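You operate a simulated robot arm through the tools that you are given. There is no shell and no other tool.

You run a simulated two-armed robot. Do the job below in one go: nothing can be reset, and whatever is moved stays where it is left.

Task
Clear the scale with air, oil the insert, then pump the tank to its top line.
Fine: use the oil button; open the blue valve for it and shut it after.
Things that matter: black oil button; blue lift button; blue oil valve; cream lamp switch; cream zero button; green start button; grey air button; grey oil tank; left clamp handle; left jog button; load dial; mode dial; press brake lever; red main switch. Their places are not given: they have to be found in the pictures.

The check looks at the end state, three seconds after you hand in, the way a careful person would. Anything else that was tipped, shoved, dropped, spilled or broken makes it a failure.

Robot
Two 7-joint arms with fingered hands on one trunk that stands fixed in place. Base frame: the origin is at the foot of the trunk, x ahead of it, y to its left, z up. Units: m, rad, N and s.
The left shoulder is at [0.06, 0.166, 0.976], the right one opposite. With the tool pointing down near the work surface each hand reaches from about 0.34 to 0.86 m from the base axis, measured 20 degrees to its own side. Payload 5 kg a hand.
The TCP of each hand is the grasp point between the finger pads, 0.032 m short of the fingertips. In the tool frame z runs along the fingers and y along their closing line. The gripper opens to 0.16 m; its body begins 0.089 m behind the TCP. The gripper is a hand of 3 fingers: y runs from the thumb to the fingers, the wrist lies at [0, 0, -0.267] in the tool frame.
Orientation is that of the tool frame in the base frame, as a unit quaternion [w, x, y, z]. With the fingers straight down and closing along the base's y, the tool's x points along the base's -x, its y along +y and its z along -z.

Tools
- The arms move only by the tool send_rows. It takes "left_steps", "right_steps" or both (then of equal length, played together; a hand with none holds still); each is a list of rows, each an object (a shift or turn left out is 0) with "dp": the shift along the tool's x, y, z in units of 300 mm (1.0 is 300 mm), a list of three; "dr": the turn, a rotation vector about the tool's x, y, z in units of 60 degrees (1.0 is 60 degrees), a list of three. In form: [{"dp": [tx, ty, tz], "dr": [wx, wy, wz]}, ...]. A call has 1 to 20 rows; each row is the pose to reach, as a shift and turn from the pose commanded when the call began, along the tool's axes at that moment. A call with a number of a shift or a turn outside -1 to 1 is refused whole. Each row takes 0.2 s and may step no farther than 0.05 m and 0.15 rad from the row before; otherwise, the whole call is refused. Where a pose cannot be reached the arm comes as near as it can. A force on the tool above 40 N (or 10 N above the force at the start of the call, whichever is more), or a blocked arm, ends the call early, and 0.2 s more pass. In this call time passes only in rows, and 0.2 s behind the last. It gives the time, the measured TCP pose, the force on the tool (base axes), the opening and the grip force at its end, in the units of the frame above (readings bear some noise), with the torque about the TCP (base axes, N m) and any sound that the robot's microphone picked up.
- Cameras (640 x 400 px; columns grow to the right, rows downward): "scene" is now at [0.0501, -0.0368, 1.6343]; the picture's right is [-0.42, -0.91, 0.00], its down [-0.52, 0.24, -0.82] and it looks along [0.74, -0.34, -0.58] (base axes); focal length 324 px, centre (320, 200). "left" rides on the left gripper at [-0.065, -0.004, -0.116] in its tool frame; the picture's right is [0.06, -1.00, 0.00], its down [0.87, 0.05, -0.49] and it looks along [0.49, 0.03, 0.87] (tool axes); focal length 261 px, centre (320, 200). "right" rides on the right gripper at [0.065, -0.004, -0.116] in its tool frame; the picture's right is [0.06, 1.00, 0.00], its down [-0.87, 0.05, -0.49] and it looks along [-0.49, 0.03, 0.87] (tool axes); focal length 261 px, centre (320, 200).
- snapshot(camera): a new picture of that camera. The clock stands still meanwhile.
- lift_body(by): slides the trunk up (or, below 0, down) by that many m; the arms and the scene camera ride with it, the base frame stays. It gives what a move gives, with no picture.
- curl_fingers(finger1, finger2, thumb_bend, hand): sets how far each is bent, from 0 (flat) to 1 (curled in); at 0.3 the hand is open as for a grip, at 0.7 the pads meet at the TCP. One left out holds its place. A second passes; each finger stops where it meets its share of the squeeze, and holds until it gets a number again. It is the only way to open and close the hand. It gives what a move gives, with no picture; readings hold the bend of each and the force on the fingers (four entries, about 0 where the hand has none), thumb and palm.
- head_to(pan, tilt): turns the head with the scene camera to pan (to the left, within 1.501 rad either way) and tilt (down, from -0.506 to 1.204), counted from straight ahead of the robot. It gives what a move gives.
- measure_at(camera, pixels): for up to 12 pixels [column, row] of the newest picture of that camera ("zoom" is the newest enlarged one), the place [x, y, z] in the base frame of the surface seen there, good to about 0.003 m. The clock stands still meanwhile.
- inspect(camera, box): a new picture of the part [left, top, right, bottom] of that camera's present view, enlarged. The clock stands still meanwhile.
- close_job(): hands the job in; it is judged then, once.

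Unless the task says otherwise, let go and move clear before handing in.

The tools are called after "Request:" by a JSON object that holds its "method" and its "body". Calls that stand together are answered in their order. send_rows: Moves the arms, as the interface text tells. Its arguments: {"type":"object","properties":{"left_steps":{"type":"array","items":{"type":"object","properties":{"dp":{"type":"array","items":{"type":"number"}},"dr":{"type":"array","items":{"type":"number"}}}}},"right_steps":{"type":"array","items":{"type":"object","properties":{"dp":{"type":"array","items":{"type":"number"}},"dr":{"type":"array","items":{"type":"number"}}}}}},"required":[]} The other tools are called the same way: lift_body (by) moves the trunk up or down; curl_fingers (finger1, finger2, thumb_bend, hand) moves the fingers one by one; head_to (pan, tilt) turns the head that bears the scene camera; snapshot (camera) takes a picture; measure_at (camera, pixels) gives the place of the surface under pixels of a picture; inspect (camera, box) takes an enlarged picture of a part of a camera's view; close_job () hands the job in.

At the start:

```text
t: 0.0
left_eef_pos: [0.5252, 0.0851, 1.3756]
left_orientation: [0.0, 0.0, 1.0, 0.001]
left_contact_force: [0.0, -0.4, 0.5]
left_wrist_torque: [-0.01, -0.03, 0.0]
left_finger_gap: 0.1598
left_grip_force: 0.1
left_shape: jaw
left_bend: [0.3, 0.3, 0.3]
left_finger forces: [0.0, 0.1, 0.0, 0.1, 0.0, 0.0]
right_eef_pos: [0.3615, -0.2669, 1.44]
right_orientation: [0.0, 0.0, 1.0, 0.0]
right_contact_force: [0.1, 0.1, -0.5]
right_wrist_torque: [-0.03, 0.0, 0.01]
right_finger_gap: 0.1595
right_grip_force: 0.0
right_shape: jaw
right_bend: [0.3, 0.3, 0.3]
right_finger forces: [0.1, 0.0, 0.0, 0.0, 0.1, 0.1]
trunk travel left (down, up): [-0.525, 0.065]
head pan, tilt (commanded): [-0.429, 0.614]
```

scene: 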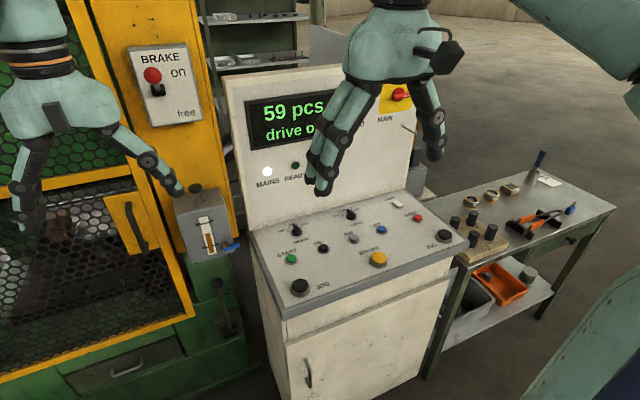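
right: 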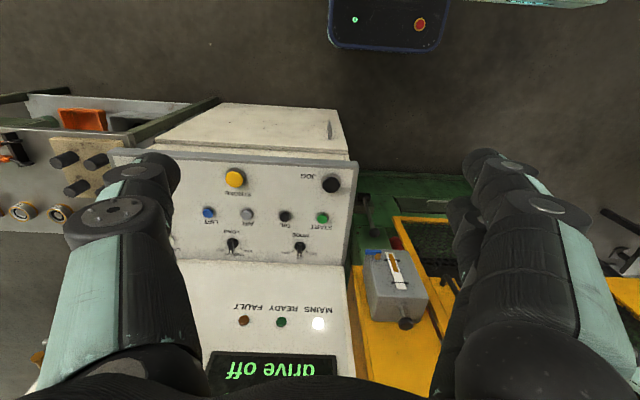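
left: 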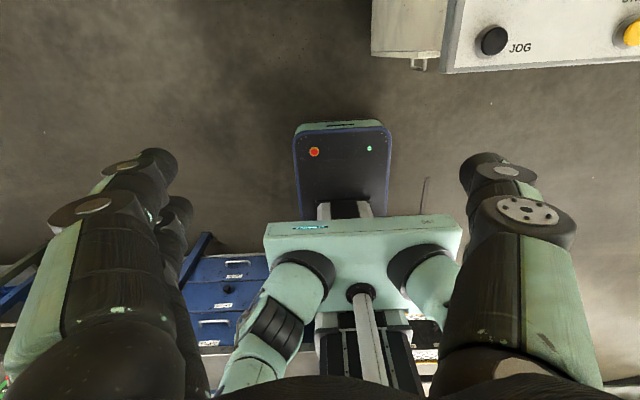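

The scene picture shows a control panel with buttons (green at 291,258, dark at 323,249, blue at 382,230, grey at 352,239) and a grey oil tank with a blue valve on the press at about (205,230). I will zoom in on these parts to read the labels.

Request:
{"method": "inspect", "body": {"camera": "scene", "box": [250, 180, 470, 318]}}

Request:
{"method": "inspect", "body": {"camera": "scene", "box": [150, 160, 270, 235]}}

Request:
{"method": "inspect", "body": {"camera": "scene", "box": [160, 190, 272, 260]}}

```text
2.90 times, centred on (360, 249) of scene
```

zoom: 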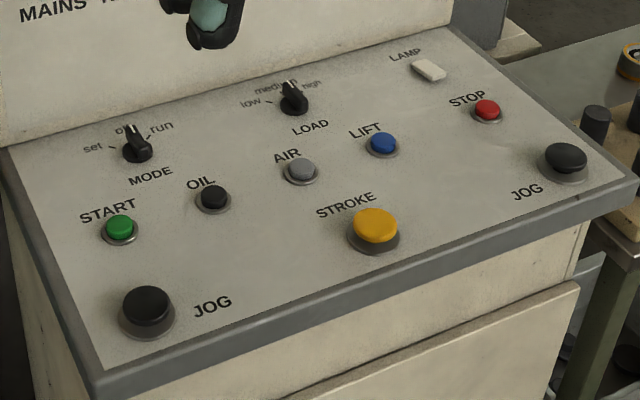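

```text
5.33 times, centred on (210, 198) of scene
```

zoom: 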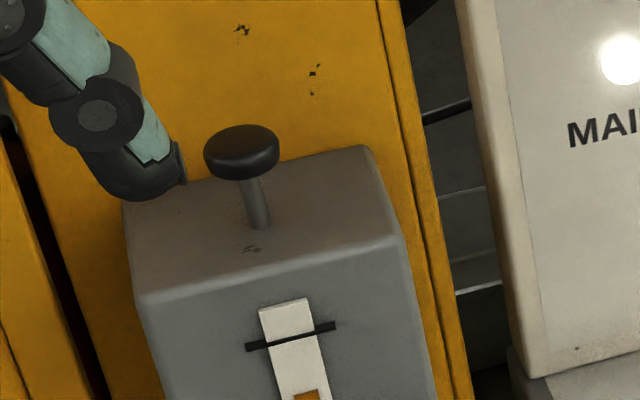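

```text
5.71 times, centred on (216, 225) of scene
```

zoom: 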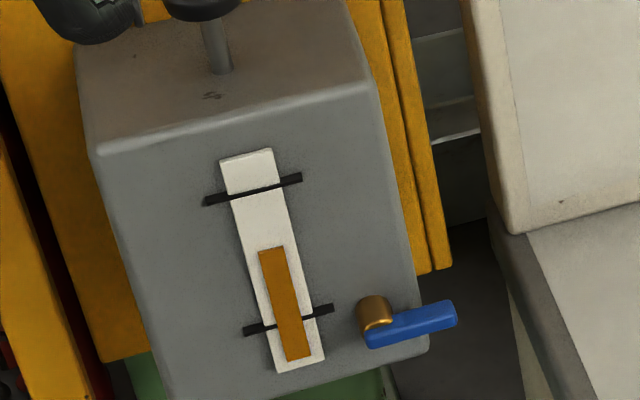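

The panel has OIL (black, zoom 213,197) and AIR (grey, zoom 300,170); the tank has a pump knob on top, a gauge with two lines, and a blue valve handle lying horizontal. I will look around with the head to see the press and the display.

Request:
{"method": "head_to", "body": {"pan": 0.1, "tilt": 0.6}}

Request:
{"method": "snapshot", "body": {"camera": "scene"}}

```text
t: 0.9
left_eef_pos: [0.5256, 0.0845, 1.3751]
left_orientation: [-0.001, 0.0, 1.0, 0.0]
left_contact_force: [-0.4, -0.2, -0.3]
left_wrist_torque: [-0.02, -0.03, 0.0]
left_finger_gap: 0.1597
left_grip_force: 0.1
left_shape: jaw
left_bend: [0.3, 0.3, 0.3]
left_finger forces: [0.1, 0.0, 0.0, 0.1, 0.0, 0.0]
right_eef_pos: [0.3618, -0.2674, 1.4414]
right_orientation: [0.0, 0.0, 1.0, 0.001]
right_contact_force: [0.0, 0.3, 0.4]
right_wrist_torque: [0.0, -0.03, 0.0]
right_finger_gap: 0.1598
right_grip_force: 0.1
right_shape: jaw
right_bend: [0.3, 0.3, 0.3]
right_finger forces: [0.1, 0.0, 0.1, 0.1, 0.0, 0.0]
trunk travel left (down, up): [-0.525, 0.065]
head pan, tilt (commanded): [0.099, 0.6]
```

```text
taken
```

scene: 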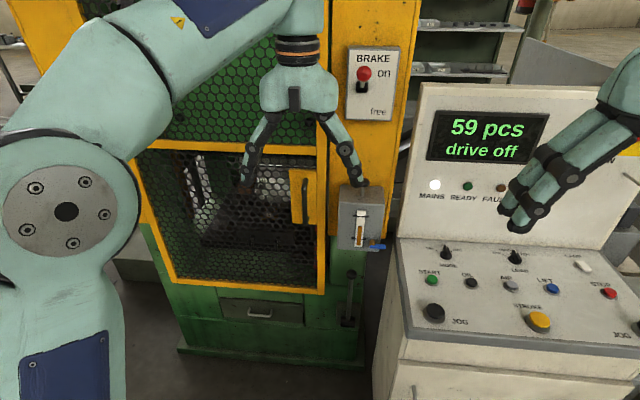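

The press cage lies behind the left hand (px 150–320, 130–290), with the tank at (360,220) and the display reading "59 pcs / drive off". I will zoom in on the cage, the tank and the display.

Request:
{"method": "inspect", "body": {"camera": "scene", "box": [130, 130, 330, 255]}}

Request:
{"method": "inspect", "body": {"camera": "scene", "box": [320, 170, 400, 260]}}

Request:
{"method": "inspect", "body": {"camera": "scene", "box": [400, 90, 560, 210]}}

Request:
{"method": "inspect", "body": {"camera": "scene", "box": [200, 240, 400, 365]}}

```text
3.20 times, centred on (230, 192) of scene
```

zoom: 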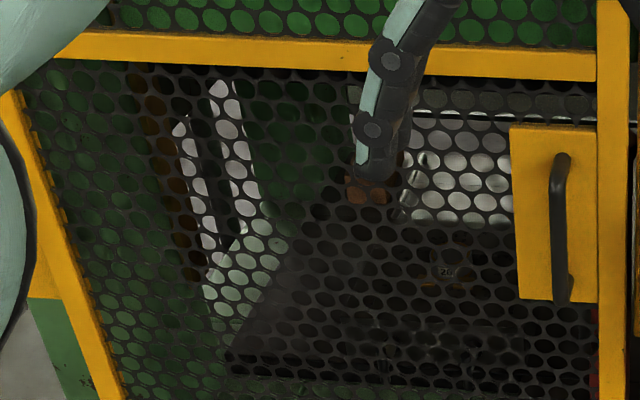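

```text
4.44 times, centred on (360, 215) of scene
```

zoom: 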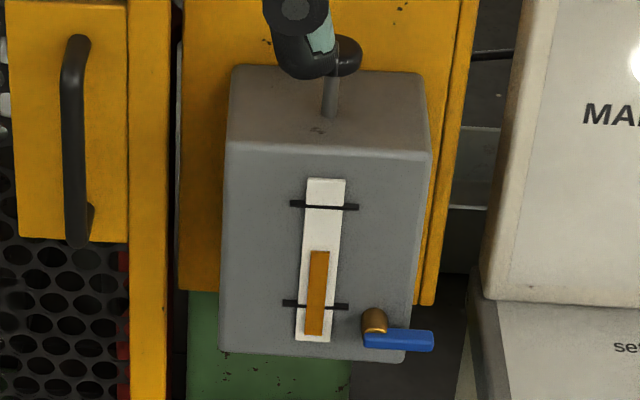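

```text
3.33 times, centred on (480, 150) of scene
```

zoom: 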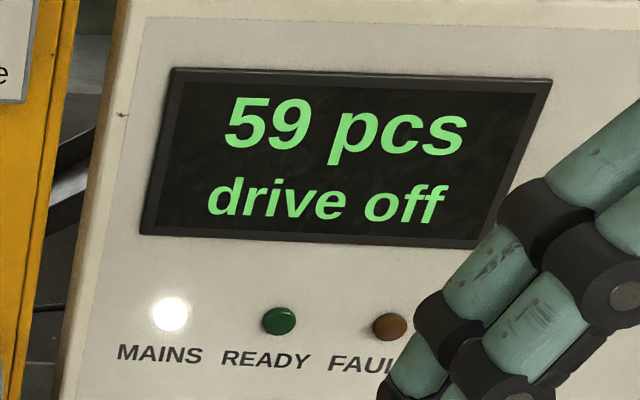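

```text
3.20 times, centred on (300, 302) of scene
```

zoom: 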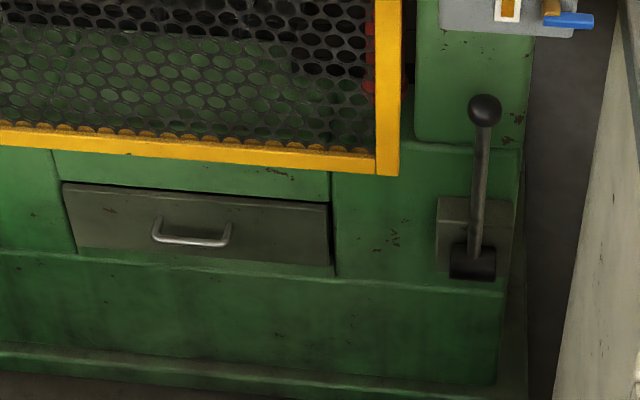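

The gauge level (zoom 317,290) is just above the low line; inside the cage a rusty patch is visible by the finger. I will measure panel, tank and valve positions from a fresh scene picture.

Request:
{"method": "inspect", "body": {"camera": "scene", "box": [320, 170, 400, 260]}}

Request:
{"method": "measure_at", "body": {"camera": "zoom", "pixels": [[350, 60], [330, 100], [240, 80], [410, 85], [230, 150], [425, 160], [325, 205], [317, 305], [375, 318], [372, 340], [425, 340], [398, 333]]}}

Request:
{"method": "measure_at", "body": {"camera": "scene", "pixels": [[432, 280], [471, 283], [511, 285], [552, 288], [609, 293], [446, 252], [514, 256], [434, 313], [538, 322], [583, 266], [406, 244], [412, 335]]}}

Request:
{"method": "head_to", "body": {"pan": -0.5, "tilt": 0.75}}

Request:
{"method": "snapshot", "body": {"camera": "scene"}}

```text
4.44 times, centred on (360, 215) of scene
```

zoom: 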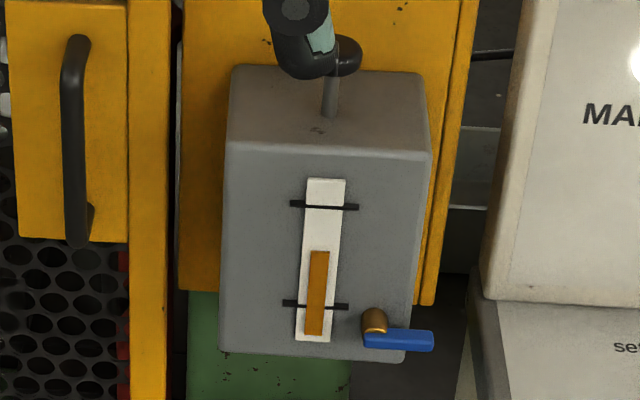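

```text
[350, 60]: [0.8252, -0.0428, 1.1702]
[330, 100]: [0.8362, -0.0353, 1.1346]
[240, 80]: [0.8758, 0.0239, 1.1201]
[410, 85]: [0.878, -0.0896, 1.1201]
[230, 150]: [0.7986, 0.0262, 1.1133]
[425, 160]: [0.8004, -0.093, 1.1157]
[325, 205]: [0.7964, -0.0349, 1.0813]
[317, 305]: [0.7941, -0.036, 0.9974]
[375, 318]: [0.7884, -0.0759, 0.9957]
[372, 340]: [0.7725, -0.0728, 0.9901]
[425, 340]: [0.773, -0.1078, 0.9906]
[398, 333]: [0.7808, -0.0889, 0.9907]
```

```text
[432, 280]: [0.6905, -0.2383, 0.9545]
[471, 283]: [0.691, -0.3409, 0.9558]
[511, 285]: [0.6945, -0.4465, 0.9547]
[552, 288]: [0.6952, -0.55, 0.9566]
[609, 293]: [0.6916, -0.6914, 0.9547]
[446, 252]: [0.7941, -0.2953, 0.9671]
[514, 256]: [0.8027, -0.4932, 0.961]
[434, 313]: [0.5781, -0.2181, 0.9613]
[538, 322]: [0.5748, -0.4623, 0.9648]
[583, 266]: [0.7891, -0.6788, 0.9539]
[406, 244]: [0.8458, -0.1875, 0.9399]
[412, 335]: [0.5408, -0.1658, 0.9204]
```

```text
t: 1.9
left_eef_pos: [0.525, 0.0843, 1.3749]
left_orientation: [0.0, 0.001, 1.0, 0.0]
left_contact_force: [0.4, -0.6, 1.7]
left_wrist_torque: [-0.01, -0.04, -0.03]
left_finger_gap: 0.1599
left_grip_force: 0.0
left_shape: jaw
left_bend: [0.3, 0.3, 0.3]
left_finger forces: [0.1, 0.0, 0.1, 0.0, 0.0, 0.0]
right_eef_pos: [0.3626, -0.2664, 1.4389]
right_orientation: [0.0, 0.0, 1.0, 0.0]
right_contact_force: [0.0, -0.2, 0.4]
right_wrist_torque: [-0.02, -0.04, 0.0]
right_finger_gap: 0.16
right_grip_force: 0.0
right_shape: jaw
right_bend: [0.3, 0.3, 0.3]
right_finger forces: [0.0, 0.0, 0.1, 0.0, 0.0, 0.0]
trunk travel left (down, up): [-0.525, 0.065]
head pan, tilt (commanded): [-0.499, 0.75]
```

```text
taken
```

scene: 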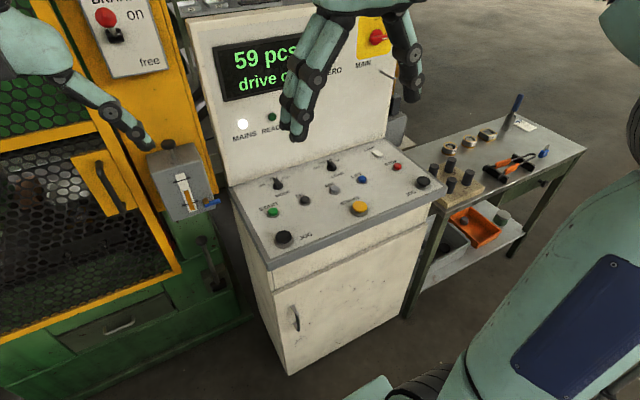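

The panel buttons sit at about x 0.69 (OIL y −0.341, AIR y −0.447, z 0.956) and the pump knob is at (0.825, −0.04, 1.17). I will move the left hand off to the left for a clear view of the press and tank.

Request:
{"method": "send_rows", "body": {"left_steps": [{"dp": [0.05, 0.14, 0]}, {"dp": [0.1, 0.28, 0]}, {"dp": [0.15, 0.42, 0]}, {"dp": [0.2, 0.56, 0]}, {"dp": [0.25, 0.7, 0]}, {"dp": [0.3, 0.84, 0]}, {"dp": [0.35, 0.98, 0]}]}}

Request:
{"method": "head_to", "body": {"pan": 0.05, "tilt": 0.6}}

Request:
{"method": "snapshot", "body": {"camera": "scene"}}

```text
t: 3.5
left_eef_pos: [0.4207, 0.381, 1.3741]
left_orientation: [0.0, -0.001, 1.0, 0.0]
left_contact_force: [-0.3, 0.2, -0.3]
left_wrist_torque: [-0.01, -0.03, 0.01]
left_finger_gap: 0.1597
left_grip_force: 0.0
left_shape: jaw
left_bend: [0.3, 0.3, 0.3]
left_finger forces: [0.1, 0.0, 0.1, 0.1, 0.0, 0.0]
right_eef_pos: [0.3618, -0.2669, 1.4404]
right_orientation: [0.0, 0.0, 1.0, -0.001]
right_contact_force: [-0.1, 0.7, 0.1]
right_wrist_torque: [-0.02, 0.01, -0.01]
right_finger_gap: 0.16
right_grip_force: 0.1
right_shape: jaw
right_bend: [0.3, 0.3, 0.3]
right_finger forces: [0.0, 0.0, 0.0, 0.0, 0.0, 0.0]
trunk travel left (down, up): [-0.525, 0.065]
head pan, tilt (commanded): [-0.499, 0.75]
```

```text
t: 4.5
left_eef_pos: [0.4213, 0.3801, 1.375]
left_orientation: [0.0, 0.0, 1.0, -0.001]
left_contact_force: [-0.4, -0.3, 0.4]
left_wrist_torque: [-0.03, -0.02, -0.01]
left_finger_gap: 0.1597
left_grip_force: 0.1
left_shape: jaw
left_bend: [0.3, 0.3, 0.3]
left_finger forces: [0.0, 0.0, 0.0, 0.1, 0.1, 0.0]
right_eef_pos: [0.3611, -0.2683, 1.4401]
right_orientation: [0.0, 0.0, 1.0, 0.001]
right_contact_force: [-0.9, -0.1, 0.3]
right_wrist_torque: [0.02, 0.0, -0.02]
right_finger_gap: 0.1602
right_grip_force: 0.0
right_shape: jaw
right_bend: [0.3, 0.3, 0.3]
right_finger forces: [0.0, 0.0, 0.0, 0.0, 0.0, 0.0]
trunk travel left (down, up): [-0.525, 0.065]
head pan, tilt (commanded): [0.051, 0.6]
```

```text
taken
```

scene: 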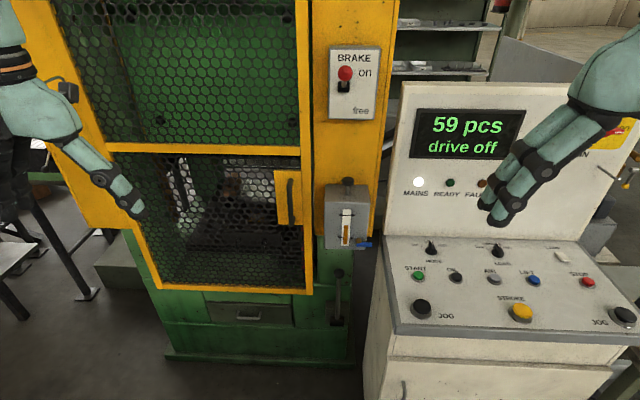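

The press is now visible; the cage opening spans about px (150–305, 155–285). I will zoom in on the die, the tank and the brake label.

Request:
{"method": "inspect", "body": {"camera": "scene", "box": [190, 165, 310, 240]}}

Request:
{"method": "measure_at", "body": {"camera": "zoom", "pixels": [[230, 160], [320, 200], [400, 270], [530, 140]]}}

Request:
{"method": "inspect", "body": {"camera": "scene", "box": [316, 170, 380, 255]}}

Request:
{"method": "measure_at", "body": {"camera": "zoom", "pixels": [[320, 45], [290, 50], [350, 50], [320, 75], [320, 95], [360, 305], [372, 330], [400, 360], [350, 350], [440, 350], [370, 350]]}}

Request:
{"method": "inspect", "body": {"camera": "scene", "box": [320, 40, 390, 125]}}

```text
5.33 times, centred on (250, 202) of scene
```

zoom: 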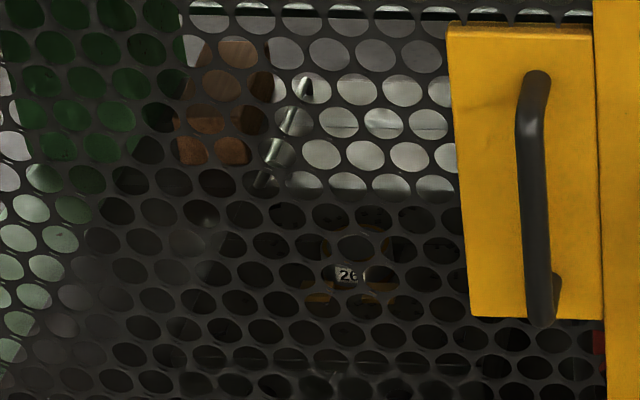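

```text
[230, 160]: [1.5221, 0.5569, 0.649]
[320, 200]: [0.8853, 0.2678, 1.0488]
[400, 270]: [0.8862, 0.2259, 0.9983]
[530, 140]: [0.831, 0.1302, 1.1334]
```

```text
4.71 times, centred on (348, 212) of scene
```

zoom: 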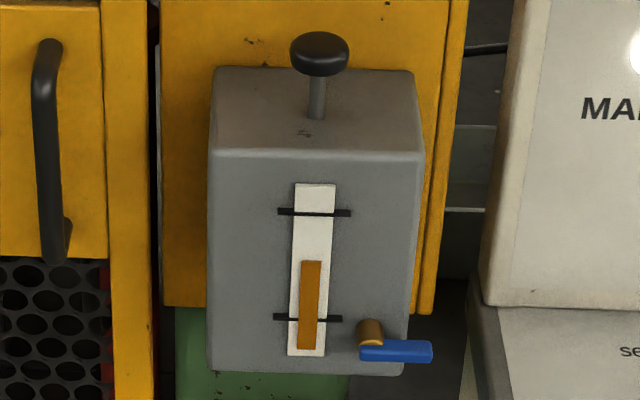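

```text
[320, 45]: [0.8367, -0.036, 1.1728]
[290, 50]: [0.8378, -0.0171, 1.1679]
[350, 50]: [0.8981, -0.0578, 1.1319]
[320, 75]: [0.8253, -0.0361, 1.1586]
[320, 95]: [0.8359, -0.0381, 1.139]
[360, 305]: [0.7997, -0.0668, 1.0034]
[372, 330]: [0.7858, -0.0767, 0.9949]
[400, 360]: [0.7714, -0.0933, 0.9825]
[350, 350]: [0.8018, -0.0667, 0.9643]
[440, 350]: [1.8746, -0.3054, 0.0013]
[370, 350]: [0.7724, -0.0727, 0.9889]
```

```text
4.71 times, centred on (355, 82) of scene
```

zoom: 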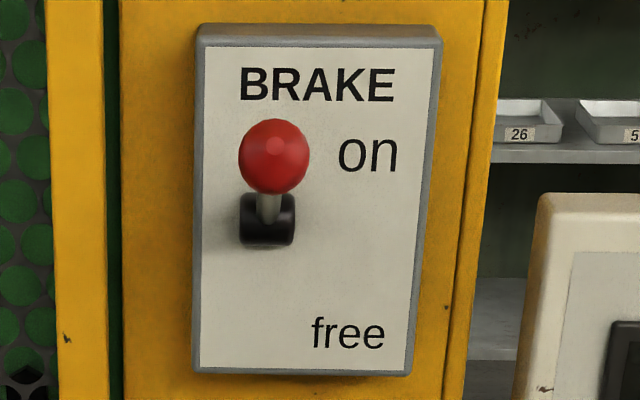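

The tank's knob is at about (0.838, −0.037, 1.168), and the gauge level is about halfway between its lines; the brake is "on". Next I curl the right hand's two fingers in and keep the thumb as the pointer, then check it with the right camera.

Request:
{"method": "curl_fingers", "body": {"hand": "right", "finger1": 1.0, "finger2": 1.0, "thumb_bend": 0.6}}

Request:
{"method": "snapshot", "body": {"camera": "right"}}

Request:
{"method": "inspect", "body": {"camera": "scene", "box": [440, 0, 640, 250]}}

```text
t: 5.5
left_eef_pos: [0.4217, 0.3793, 1.3745]
left_orientation: [0.001, 0.0, 1.0, 0.0]
left_contact_force: [0.6, 0.0, 0.7]
left_wrist_torque: [0.0, 0.0, 0.01]
left_finger_gap: 0.1598
left_grip_force: 0.2
left_shape: jaw
left_bend: [0.3, 0.3, 0.3]
left_finger forces: [0.0, 0.0, 0.0, 0.0, 0.0, 0.0]
right_eef_pos: [0.3624, -0.2687, 1.439]
right_orientation: [0.0, -0.001, 1.0, 0.001]
right_contact_force: [-0.3, 0.4, -0.4]
right_wrist_torque: [-0.01, -0.01, -0.01]
right_finger_gap: 0.0506
right_grip_force: 0.0
right_shape: fingers
right_bend: [1.0, 1.0, 0.6]
right_finger forces: [0.0, 0.0, 0.1, 0.0, 0.1, 0.0]
trunk travel left (down, up): [-0.525, 0.065]
head pan, tilt (commanded): [0.051, 0.6]
```

```text
taken
```

right: 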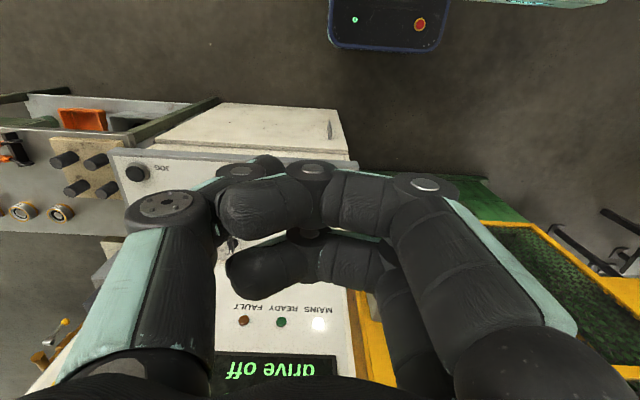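

```text
1.60 times, centred on (540, 125) of scene
```

zoom: 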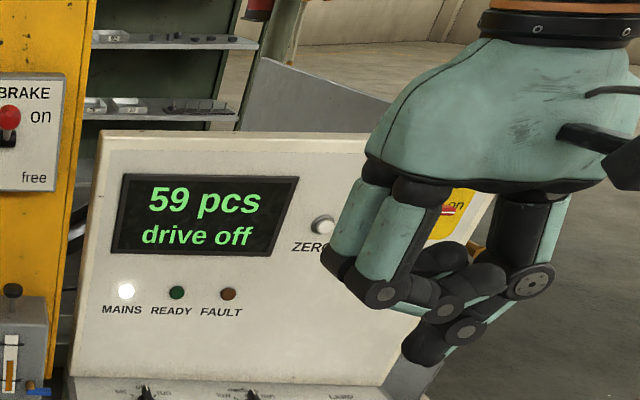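

The thumb tip (scene zoom 425,350) now hangs lowest, below the curled fingers. I will measure its place relative to the TCP and check the clearance.

Request:
{"method": "inspect", "body": {"camera": "scene", "box": [540, 110, 640, 250]}}

Request:
{"method": "measure_at", "body": {"camera": "scene", "pixels": [[570, 222], [566, 217], [576, 218], [580, 200]]}}

Request:
{"method": "head_to", "body": {"pan": -0.55, "tilt": 0.5}}

Request:
{"method": "snapshot", "body": {"camera": "scene"}}

```text
2.86 times, centred on (590, 180) of scene
```

zoom: 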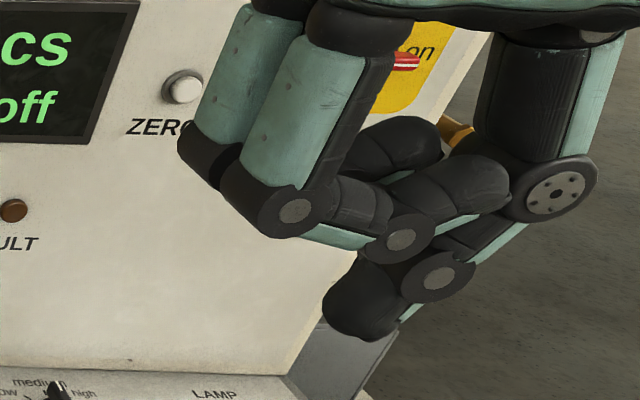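

```text
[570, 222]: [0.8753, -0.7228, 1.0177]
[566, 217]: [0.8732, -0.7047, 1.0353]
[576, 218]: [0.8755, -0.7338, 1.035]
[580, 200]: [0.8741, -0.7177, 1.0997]
```

```text
t: 6.5
left_eef_pos: [0.4223, 0.3804, 1.3745]
left_orientation: [0.0, 0.0, 1.0, 0.0]
left_contact_force: [0.0, 0.1, 0.5]
left_wrist_torque: [0.0, -0.01, -0.03]
left_finger_gap: 0.16
left_grip_force: 0.0
left_shape: jaw
left_bend: [0.3, 0.3, 0.3]
left_finger forces: [0.1, 0.1, 0.0, 0.0, 0.0, 0.0]
right_eef_pos: [0.3613, -0.2677, 1.4399]
right_orientation: [-0.001, 0.0, 1.0, 0.0]
right_contact_force: [0.6, -0.2, -0.1]
right_wrist_torque: [-0.04, -0.03, 0.02]
right_finger_gap: 0.0507
right_grip_force: 0.2
right_shape: fingers
right_bend: [1.0, 1.0, 0.6]
right_finger forces: [0.0, 0.0, 0.0, 0.1, 0.0, 0.1]
trunk travel left (down, up): [-0.525, 0.065]
head pan, tilt (commanded): [-0.55, 0.499]
```

```text
taken
```

scene: 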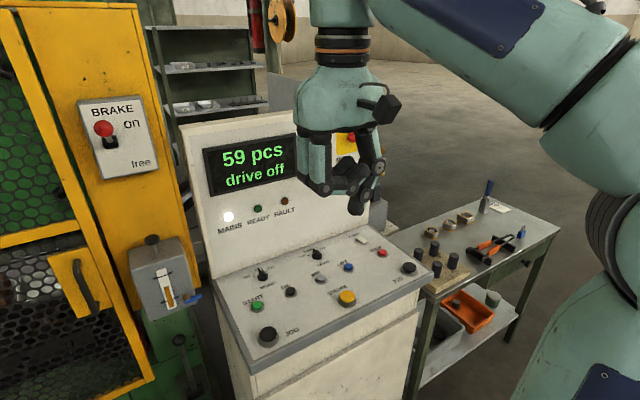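

Now the thumb tip shows at about (355,207) in the scene picture. I will zoom there and measure it.

Request:
{"method": "inspect", "body": {"camera": "scene", "box": [300, 130, 412, 230]}}

Request:
{"method": "measure_at", "body": {"camera": "scene", "pixels": [[356, 211], [352, 206], [360, 205], [356, 200], [368, 190], [330, 185], [345, 180]]}}

```text
4.00 times, centred on (356, 180) of scene
```

zoom: 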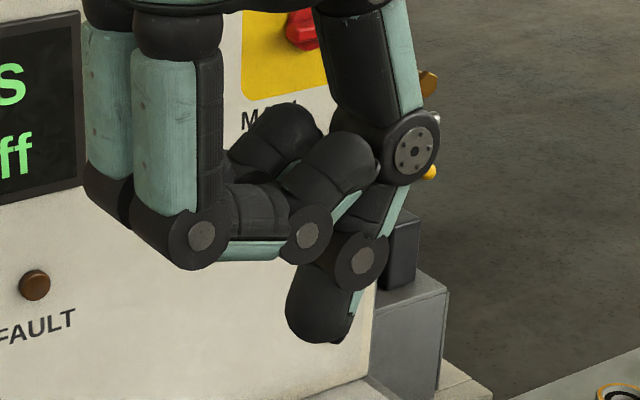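

```text
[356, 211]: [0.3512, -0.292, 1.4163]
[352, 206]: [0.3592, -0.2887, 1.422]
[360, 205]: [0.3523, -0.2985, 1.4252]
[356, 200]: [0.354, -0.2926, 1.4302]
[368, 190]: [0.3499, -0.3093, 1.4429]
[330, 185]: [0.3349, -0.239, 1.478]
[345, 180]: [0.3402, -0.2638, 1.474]
```

The thumb tip is about 26 mm to −y and 27 mm below the TCP. I will zoom in on the buttons to get accurate tops for AIR and OIL.

Request:
{"method": "inspect", "body": {"camera": "scene", "box": [240, 235, 400, 335]}}

Request:
{"method": "measure_at", "body": {"camera": "scene", "pixels": [[319, 279], [291, 290], [257, 304], [349, 266], [300, 300], [340, 280], [382, 252], [317, 253], [262, 272], [348, 296]]}}

```text
4.00 times, centred on (320, 285) of scene
```

zoom: 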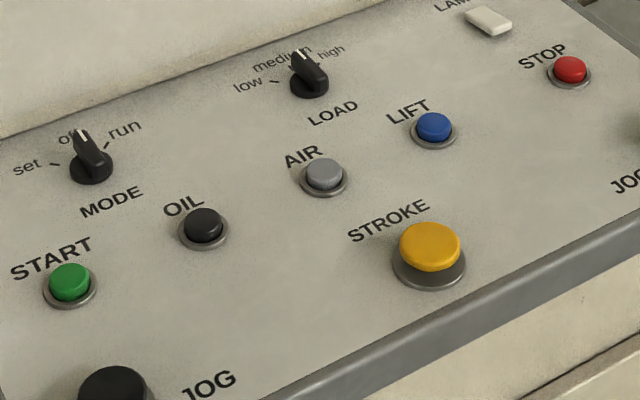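

```text
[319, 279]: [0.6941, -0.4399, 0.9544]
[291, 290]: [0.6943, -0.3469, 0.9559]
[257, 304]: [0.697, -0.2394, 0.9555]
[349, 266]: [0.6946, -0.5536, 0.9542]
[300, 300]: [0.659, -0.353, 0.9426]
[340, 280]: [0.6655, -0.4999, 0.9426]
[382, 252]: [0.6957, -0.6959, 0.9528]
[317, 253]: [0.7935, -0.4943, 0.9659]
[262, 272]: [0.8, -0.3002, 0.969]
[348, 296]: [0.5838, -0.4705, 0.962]
```

AIR's top is at about (0.694, −0.445, 0.955) and OIL's at (0.694, −0.346, 0.955), with the panel at z 0.943. I move the right hand forward and over AIR while still high.

Request:
{"method": "send_rows", "body": {"right_steps": [{"dp": [-0.13, -0.07, 0]}, {"dp": [-0.26, -0.14, 0]}, {"dp": [-0.4, -0.21, 0]}, {"dp": [-0.53, -0.29, 0]}, {"dp": [-0.66, -0.36, 0]}, {"dp": [-0.8, -0.43, 0]}, {"dp": [-0.93, -0.5, 0]}]}}

Request:
{"method": "snapshot", "body": {"camera": "scene"}}

Request:
{"method": "snapshot", "body": {"camera": "right"}}

```text
t: 8.1
left_eef_pos: [0.4251, 0.377, 1.3745]
left_orientation: [0.0, 0.001, 1.0, 0.001]
left_contact_force: [0.2, -0.8, 0.6]
left_wrist_torque: [0.05, -0.01, 0.02]
left_finger_gap: 0.1599
left_grip_force: 0.1
left_shape: jaw
left_bend: [0.3, 0.3, 0.3]
left_finger forces: [0.0, 0.1, 0.1, 0.0, 0.0, 0.1]
right_eef_pos: [0.5698, -0.3874, 1.3905]
right_orientation: [0.001, 0.002, 1.0, 0.001]
right_contact_force: [-0.2, -0.1, 1.0]
right_wrist_torque: [0.0, -0.03, 0.02]
right_finger_gap: 0.0509
right_grip_force: 0.1
right_shape: fingers
right_bend: [1.0, 1.0, 0.6]
right_finger forces: [0.1, 0.0, 0.0, 0.0, 0.1, 0.1]
right hand out of reach, approached as far as the arm can: row 4, 5, 6, 7
trunk travel left (down, up): [-0.525, 0.065]
head pan, tilt (commanded): [-0.55, 0.499]
```

```text
taken
```

scene: 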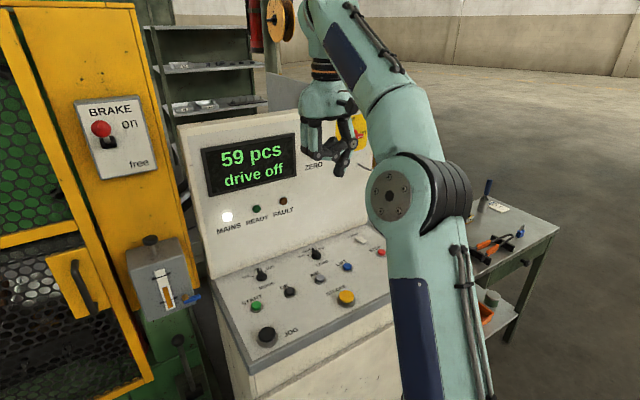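

```text
taken
```

right: 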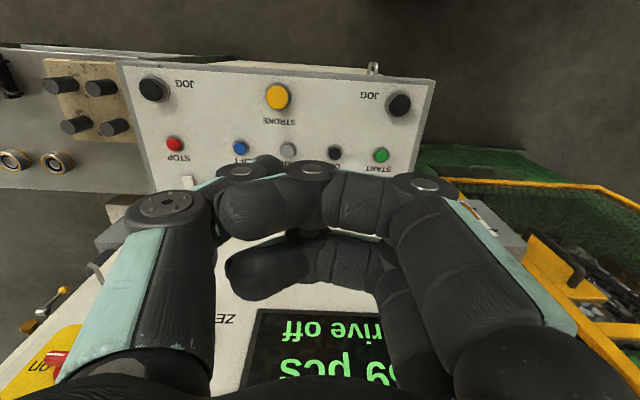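

The arm ran to its reach limit at (0.570, −0.387, 1.391) because the hand is high. I bring it straight down 0.2 m, where it can reach farther, and re-check the pose.

Request:
{"method": "send_rows", "body": {"right_steps": [{"dp": [0, 0, 0.14]}, {"dp": [0, 0, 0.28]}, {"dp": [0, 0, 0.42]}, {"dp": [0, 0, 0.56]}, {"dp": [0, 0, 0.7]}]}}

```text
t: 9.3
left_eef_pos: [0.4227, 0.3798, 1.3748]
left_orientation: [0.001, 0.0, 1.0, 0.0]
left_contact_force: [-0.6, 0.2, 0.9]
left_wrist_torque: [0.0, -0.01, -0.01]
left_finger_gap: 0.1599
left_grip_force: 0.1
left_shape: jaw
left_bend: [0.3, 0.3, 0.3]
left_finger forces: [0.0, 0.0, 0.0, 0.0, 0.1, 0.1]
right_eef_pos: [0.5689, -0.3801, 1.1803]
right_orientation: [0.0, 0.001, 1.0, 0.001]
right_contact_force: [0.3, -0.5, -0.1]
right_wrist_torque: [0.0, 0.0, 0.05]
right_finger_gap: 0.051
right_grip_force: 0.0
right_shape: fingers
right_bend: [1.0, 1.0, 0.6]
right_finger forces: [0.1, 0.1, 0.0, 0.0, 0.0, 0.0]
trunk travel left (down, up): [-0.525, 0.065]
head pan, tilt (commanded): [-0.55, 0.499]
```

The hand is now at (0.569, −0.380, 1.180), and the commanded pose follows what was reached. I bring the thumb tip over the AIR button about 45 mm above it.

Request:
{"method": "send_rows", "body": {"right_steps": [{"dp": [-0.14, -0.043, 0.06]}, {"dp": [-0.28, -0.087, 0.14]}, {"dp": [-0.417, -0.13, 0.25]}, {"dp": [-0.417, -0.13, 0.38]}, {"dp": [-0.417, -0.13, 0.5]}]}}

Request:
{"method": "head_to", "body": {"pan": -0.5, "tilt": 0.7}}

Request:
{"method": "snapshot", "body": {"camera": "scene"}}

Request:
{"method": "snapshot", "body": {"camera": "right"}}

```text
refused: row 2 steps farther than a row can; nothing moved
```

```text
t: 10.1
left_eef_pos: [0.4225, 0.3802, 1.374]
left_orientation: [0.0, 0.0, 1.0, 0.0]
left_contact_force: [0.2, 0.2, 0.3]
left_wrist_torque: [-0.01, 0.03, 0.0]
left_finger_gap: 0.1601
left_grip_force: 0.1
left_shape: jaw
left_bend: [0.3, 0.3, 0.3]
left_finger forces: [0.1, 0.0, 0.0, 0.0, 0.1, 0.0]
right_eef_pos: [0.5689, -0.3787, 1.1801]
right_orientation: [0.0, 0.0, 1.0, 0.001]
right_contact_force: [0.5, 0.4, 0.5]
right_wrist_torque: [-0.05, -0.04, 0.01]
right_finger_gap: 0.0509
right_grip_force: 0.1
right_shape: fingers
right_bend: [1.0, 1.0, 0.6]
right_finger forces: [0.1, 0.0, 0.1, 0.1, 0.0, 0.0]
trunk travel left (down, up): [-0.525, 0.065]
head pan, tilt (commanded): [-0.499, 0.7]
```

```text
taken
```

scene: 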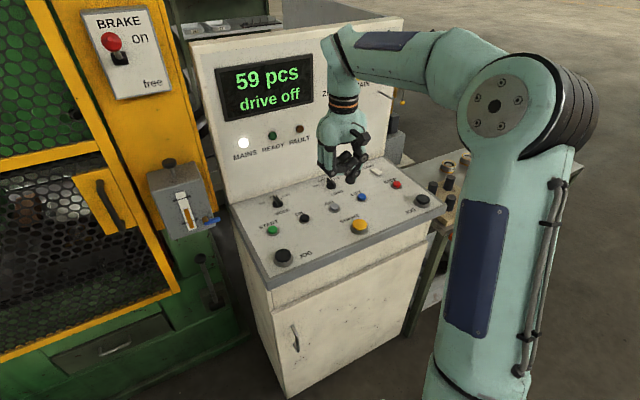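

```text
taken
```

right: 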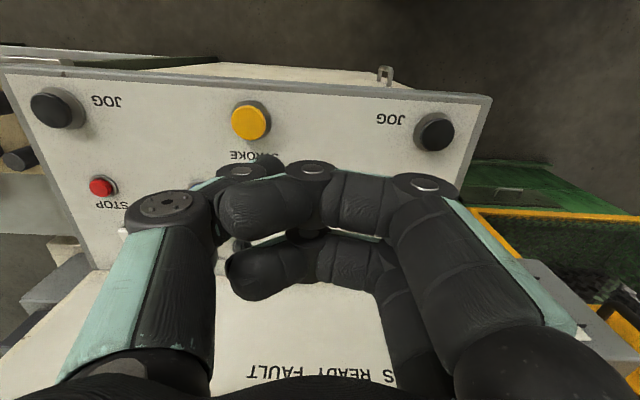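

One row was too long and the call was refused, so the hand is still at (0.569, −0.379, 1.180). I resend the approach with shorter rows.

Request:
{"method": "send_rows", "body": {"right_steps": [{"dp": [-0.11, -0.035, 0.04]}, {"dp": [-0.22, -0.07, 0.08]}, {"dp": [-0.33, -0.1, 0.13]}, {"dp": [-0.417, -0.133, 0.21]}, {"dp": [-0.417, -0.133, 0.35]}, {"dp": [-0.417, -0.133, 0.49]}]}}

Request:
{"method": "snapshot", "body": {"camera": "scene"}}

Request:
{"method": "snapshot", "body": {"camera": "right"}}

```text
t: 11.4
left_eef_pos: [0.4217, 0.3795, 1.3742]
left_orientation: [0.0, 0.0, 1.0, 0.0]
left_contact_force: [1.5, 0.4, -0.5]
left_wrist_torque: [0.01, 0.03, 0.0]
left_finger_gap: 0.1595
left_grip_force: 0.0
left_shape: jaw
left_bend: [0.3, 0.3, 0.3]
left_finger forces: [0.1, 0.0, 0.0, 0.0, 0.1, 0.1]
right_eef_pos: [0.6972, -0.4193, 1.0323]
right_orientation: [0.0, 0.001, 1.0, 0.001]
right_contact_force: [-0.2, -1.3, -0.1]
right_wrist_torque: [0.01, -0.02, -0.02]
right_finger_gap: 0.0509
right_grip_force: 0.0
right_shape: fingers
right_bend: [1.0, 1.0, 0.6]
right_finger forces: [0.0, 0.1, 0.0, 0.0, 0.1, 0.0]
trunk travel left (down, up): [-0.525, 0.065]
head pan, tilt (commanded): [-0.499, 0.7]
```

```text
taken
```

scene: 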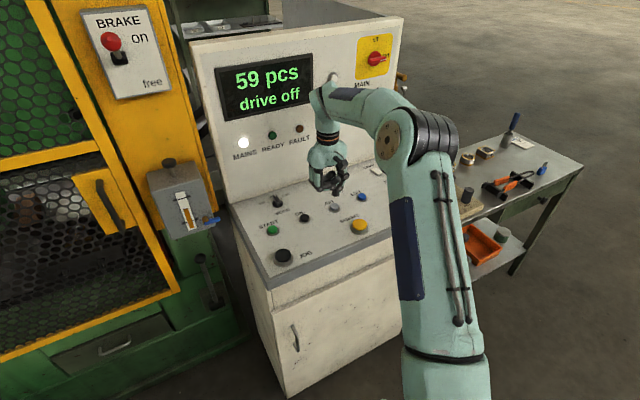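

```text
taken
```

right: 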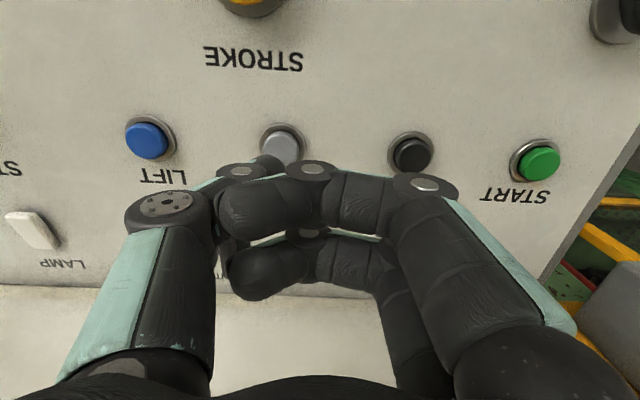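

The hand is at (0.697, −0.419, 1.032) with the thumb tip just short of AIR in the right view (280,145). I will zoom in and measure the tip against the button.

Request:
{"method": "inspect", "body": {"camera": "scene", "box": [290, 150, 390, 240]}}

Request:
{"method": "measure_at", "body": {"camera": "zoom", "pixels": [[316, 185], [310, 172], [325, 170], [330, 232], [345, 248], [330, 255]]}}

Request:
{"method": "inspect", "body": {"camera": "right", "box": [220, 110, 340, 200]}}

Request:
{"method": "measure_at", "body": {"camera": "right", "pixels": [[281, 145], [268, 160], [277, 163], [262, 157]]}}

```text
4.44 times, centred on (340, 195) of scene
```

zoom: 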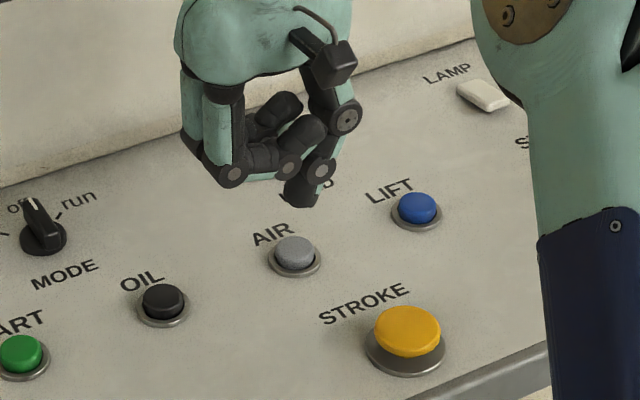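

```text
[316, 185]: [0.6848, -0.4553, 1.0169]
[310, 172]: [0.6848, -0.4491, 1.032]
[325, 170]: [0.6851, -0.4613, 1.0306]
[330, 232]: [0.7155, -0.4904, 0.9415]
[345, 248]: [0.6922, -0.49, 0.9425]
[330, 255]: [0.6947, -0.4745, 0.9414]
```

```text
4.44 times, centred on (280, 155) of right
```

zoom: 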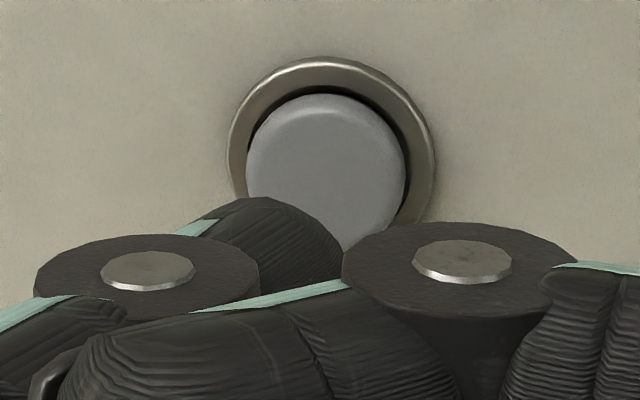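

```text
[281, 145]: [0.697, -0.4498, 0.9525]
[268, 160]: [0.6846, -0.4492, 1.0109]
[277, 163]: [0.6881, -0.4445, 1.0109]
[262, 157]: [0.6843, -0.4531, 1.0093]
```

The thumb tip is at about (0.697, −0.449, 1.005), right over AIR at (0.697, −0.449, 0.953). I lower it about 54 mm in small rows and watch force and sound.

Request:
{"method": "send_rows", "body": {"right_steps": [{"dp": [0, 0.005, 0.1]}, {"dp": [0, 0.005, 0.15]}, {"dp": [0, 0.005, 0.17]}, {"dp": [0, 0.005, 0.18]}]}}

Request:
{"method": "inspect", "body": {"camera": "scene", "box": [290, 150, 390, 240]}}

Request:
{"method": "inspect", "body": {"camera": "right", "box": [220, 110, 340, 200]}}

```text
t: 12.4
left_eef_pos: [0.4202, 0.3807, 1.376]
left_orientation: [0.001, -0.001, 1.0, 0.0]
left_contact_force: [0.3, 0.2, -0.1]
left_wrist_torque: [0.01, -0.02, 0.0]
left_finger_gap: 0.16
left_grip_force: 0.2
left_shape: jaw
left_bend: [0.3, 0.3, 0.3]
left_finger forces: [0.0, 0.0, 0.0, 0.0, 0.0, 0.1]
right_eef_pos: [0.6971, -0.4164, 0.9861]
right_orientation: [0.006, 0.0, 1.0, -0.002]
right_contact_force: [5.7, -3.1, 33.6]
right_wrist_torque: [-1.32, -0.07, 0.22]
right_finger_gap: 0.0503
right_grip_force: 16.0
right_shape: fingers
right_bend: [1.0, 1.0, 0.61]
right_finger forces: [0.1, 0.0, 0.1, 0.0, 33.0, 0.1]
trunk travel left (down, up): [-0.525, 0.065]
head pan, tilt (commanded): [-0.499, 0.7]
heard: click
```

```text
4.44 times, centred on (340, 195) of scene
```

zoom: 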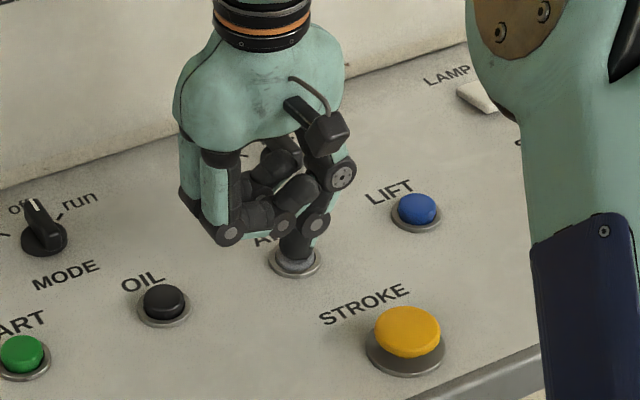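

```text
4.44 times, centred on (280, 155) of right
```

zoom: 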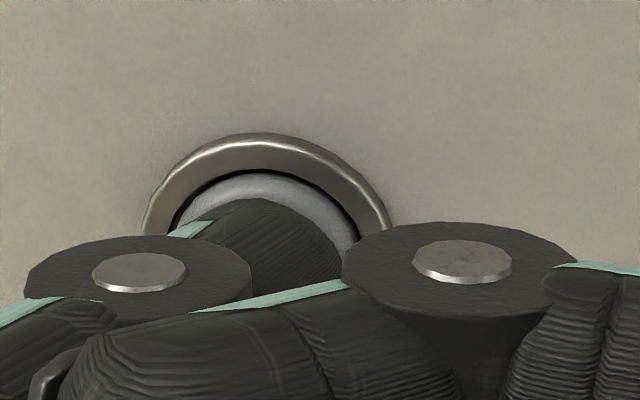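

A click was heard with 33 N on the thumb and the AIR cap is pushed down. I hold it a short while to listen for air.

Request:
{"method": "send_rows", "body": {"right_steps": [{"dp": [0, 0, 0]}, {"dp": [0, 0, 0]}, {"dp": [0, 0, 0]}]}}

Request:
{"method": "snapshot", "body": {"camera": "scene"}}

```text
t: 13.2
left_eef_pos: [0.421, 0.3818, 1.3756]
left_orientation: [0.002, 0.001, 1.0, -0.001]
left_contact_force: [-0.5, 0.6, -0.2]
left_wrist_torque: [-0.03, 0.01, 0.04]
left_finger_gap: 0.1598
left_grip_force: 0.2
left_shape: jaw
left_bend: [0.3, 0.3, 0.3]
left_finger forces: [0.1, 0.0, 0.1, 0.1, 0.0, 0.1]
right_eef_pos: [0.6962, -0.4169, 0.9853]
right_orientation: [0.005, 0.0, 1.0, -0.001]
right_contact_force: [12.7, -4.1, 39.1]
right_wrist_torque: [-1.59, -0.3, 0.46]
right_finger_gap: 0.05
right_grip_force: 20.9
right_shape: fingers
right_bend: [1.0, 1.0, 0.62]
right_finger forces: [0.0, 0.0, 0.0, 0.0, 40.1, 0.0]
trunk travel left (down, up): [-0.525, 0.065]
head pan, tilt (commanded): [-0.499, 0.7]
```

```text
taken
```

scene: 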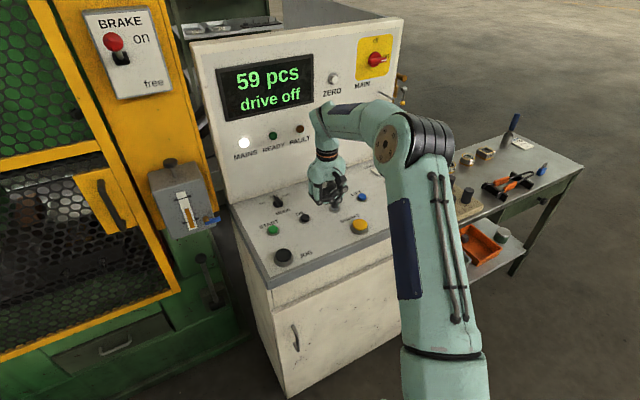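

The cap is bottomed out at 39 N with no further sound, and the display is unchanged. I lift the thumb off and then look at the die in the cage.

Request:
{"method": "send_rows", "body": {"right_steps": [{"dp": [0, 0, -0.05]}, {"dp": [0, 0, -0.12]}, {"dp": [0, 0, -0.2]}]}}

Request:
{"method": "head_to", "body": {"pan": 0.2, "tilt": 0.55}}

Request:
{"method": "snapshot", "body": {"camera": "scene"}}

```text
t: 14.1
left_eef_pos: [0.4221, 0.3792, 1.3747]
left_orientation: [0.0, -0.001, 1.0, 0.001]
left_contact_force: [0.1, -0.2, 0.0]
left_wrist_torque: [0.02, 0.03, 0.0]
left_finger_gap: 0.1598
left_grip_force: 0.1
left_shape: jaw
left_bend: [0.3, 0.3, 0.3]
left_finger forces: [0.1, 0.1, 0.1, 0.1, 0.0, 0.0]
right_eef_pos: [0.6927, -0.4153, 1.04]
right_orientation: [-0.001, -0.001, 1.0, 0.0]
right_contact_force: [0.3, 0.5, -0.2]
right_wrist_torque: [0.02, -0.02, -0.01]
right_finger_gap: 0.0507
right_grip_force: 0.0
right_shape: fingers
right_bend: [1.0, 1.0, 0.6]
right_finger forces: [0.1, 0.1, 0.1, 0.0, 0.0, 0.0]
trunk travel left (down, up): [-0.525, 0.065]
head pan, tilt (commanded): [-0.499, 0.7]
```

```text
t: 15.1
left_eef_pos: [0.4219, 0.3808, 1.3749]
left_orientation: [-0.001, 0.0, 1.0, 0.0]
left_contact_force: [0.2, 0.4, -0.1]
left_wrist_torque: [0.01, -0.03, 0.02]
left_finger_gap: 0.16
left_grip_force: 0.0
left_shape: jaw
left_bend: [0.3, 0.3, 0.3]
left_finger forces: [0.0, 0.0, 0.0, 0.0, 0.0, 0.0]
right_eef_pos: [0.6941, -0.4153, 1.0416]
right_orientation: [0.0, 0.0, 1.0, 0.002]
right_contact_force: [1.6, 0.3, -0.2]
right_wrist_torque: [0.01, 0.02, 0.01]
right_finger_gap: 0.051
right_grip_force: 0.1
right_shape: fingers
right_bend: [1.0, 1.0, 0.6]
right_finger forces: [0.0, 0.1, 0.0, 0.0, 0.0, 0.0]
trunk travel left (down, up): [-0.525, 0.065]
head pan, tilt (commanded): [0.201, 0.55]
```

```text
taken
```

scene: 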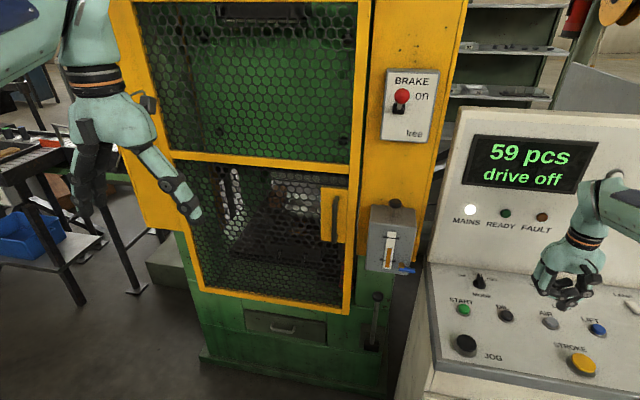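

Request:
{"method": "inspect", "body": {"camera": "scene", "box": [200, 160, 360, 260]}}

Request:
{"method": "inspect", "body": {"camera": "scene", "box": [240, 170, 340, 232]}}

Request:
{"method": "inspect", "body": {"camera": "scene", "box": [430, 260, 630, 385]}}

```text
4.00 times, centred on (280, 210) of scene
```

zoom: 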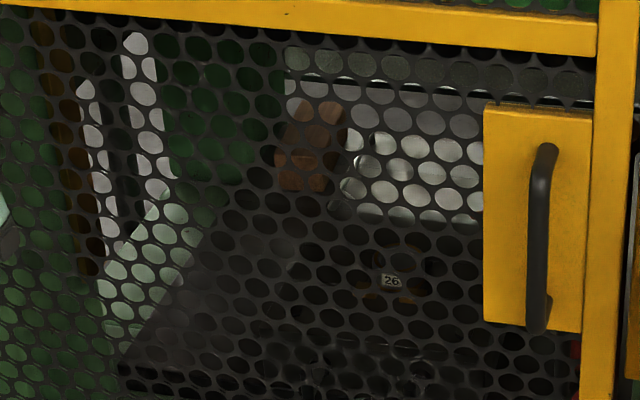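

```text
6.40 times, centred on (290, 201) of scene
```

zoom: 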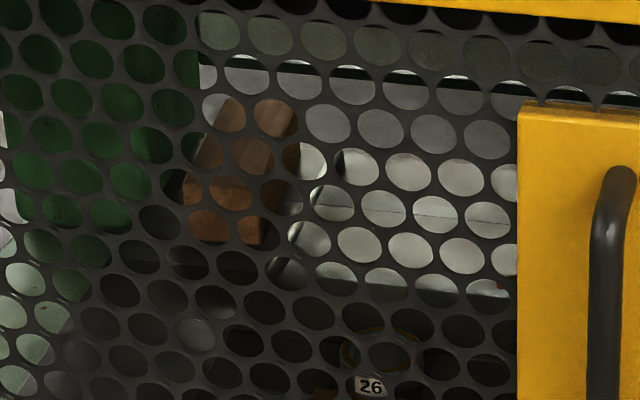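

```text
3.20 times, centred on (530, 322) of scene
```

zoom: 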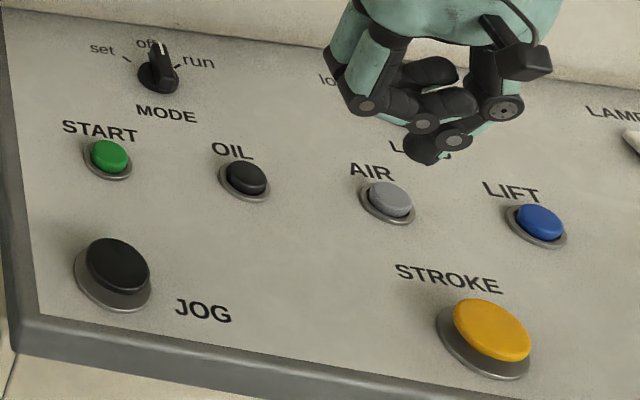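

The AIR cap came back up, but through the mesh (zoom ~ 385,270) I cannot judge the scale. I turn the left hand to point forward, so that its camera can look through the mesh and at the tank.

Request:
{"method": "send_rows", "body": {"left_steps": [{"dp": [-0.06, -0.02, 0.02], "dr": [0, -0.125, 0]}, {"dp": [-0.12, -0.04, 0.04], "dr": [0, -0.25, 0]}, {"dp": [-0.18, -0.06, 0.06], "dr": [0, -0.375, 0]}, {"dp": [-0.24, -0.08, 0.08], "dr": [0, -0.5, 0]}, {"dp": [-0.31, -0.1, 0.1], "dr": [0, -0.625, 0]}, {"dp": [-0.37, -0.12, 0.12], "dr": [0, -0.75, 0]}, {"dp": [-0.44, -0.14, 0.14], "dr": [0, -0.875, 0]}, {"dp": [-0.5, -0.16, 0.16], "dr": [0, -1.0, 0]}]}}

Request:
{"method": "snapshot", "body": {"camera": "left"}}

```text
t: 16.9
left_eef_pos: [0.5715, 0.3318, 1.3251]
left_orientation: [0.5, 0.0, 0.866, 0.0]
left_contact_force: [-1.1, -0.1, 0.1]
left_wrist_torque: [-0.01, 0.0, 0.01]
left_finger_gap: 0.16
left_grip_force: 0.0
left_shape: jaw
left_bend: [0.3, 0.3, 0.3]
left_finger forces: [0.0, 0.0, 0.0, 0.0, 0.1, 0.1]
right_eef_pos: [0.6947, -0.4175, 1.0408]
right_orientation: [0.001, 0.0, 1.0, 0.001]
right_contact_force: [0.2, 0.2, -0.9]
right_wrist_torque: [0.03, 0.01, -0.03]
right_finger_gap: 0.0508
right_grip_force: 0.1
right_shape: fingers
right_bend: [1.0, 1.0, 0.6]
right_finger forces: [0.0, 0.1, 0.0, 0.1, 0.1, 0.1]
trunk travel left (down, up): [-0.525, 0.065]
head pan, tilt (commanded): [0.201, 0.55]
```

```text
taken
```

left: 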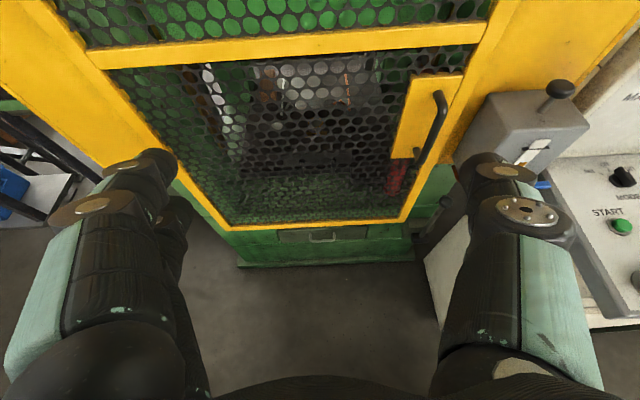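

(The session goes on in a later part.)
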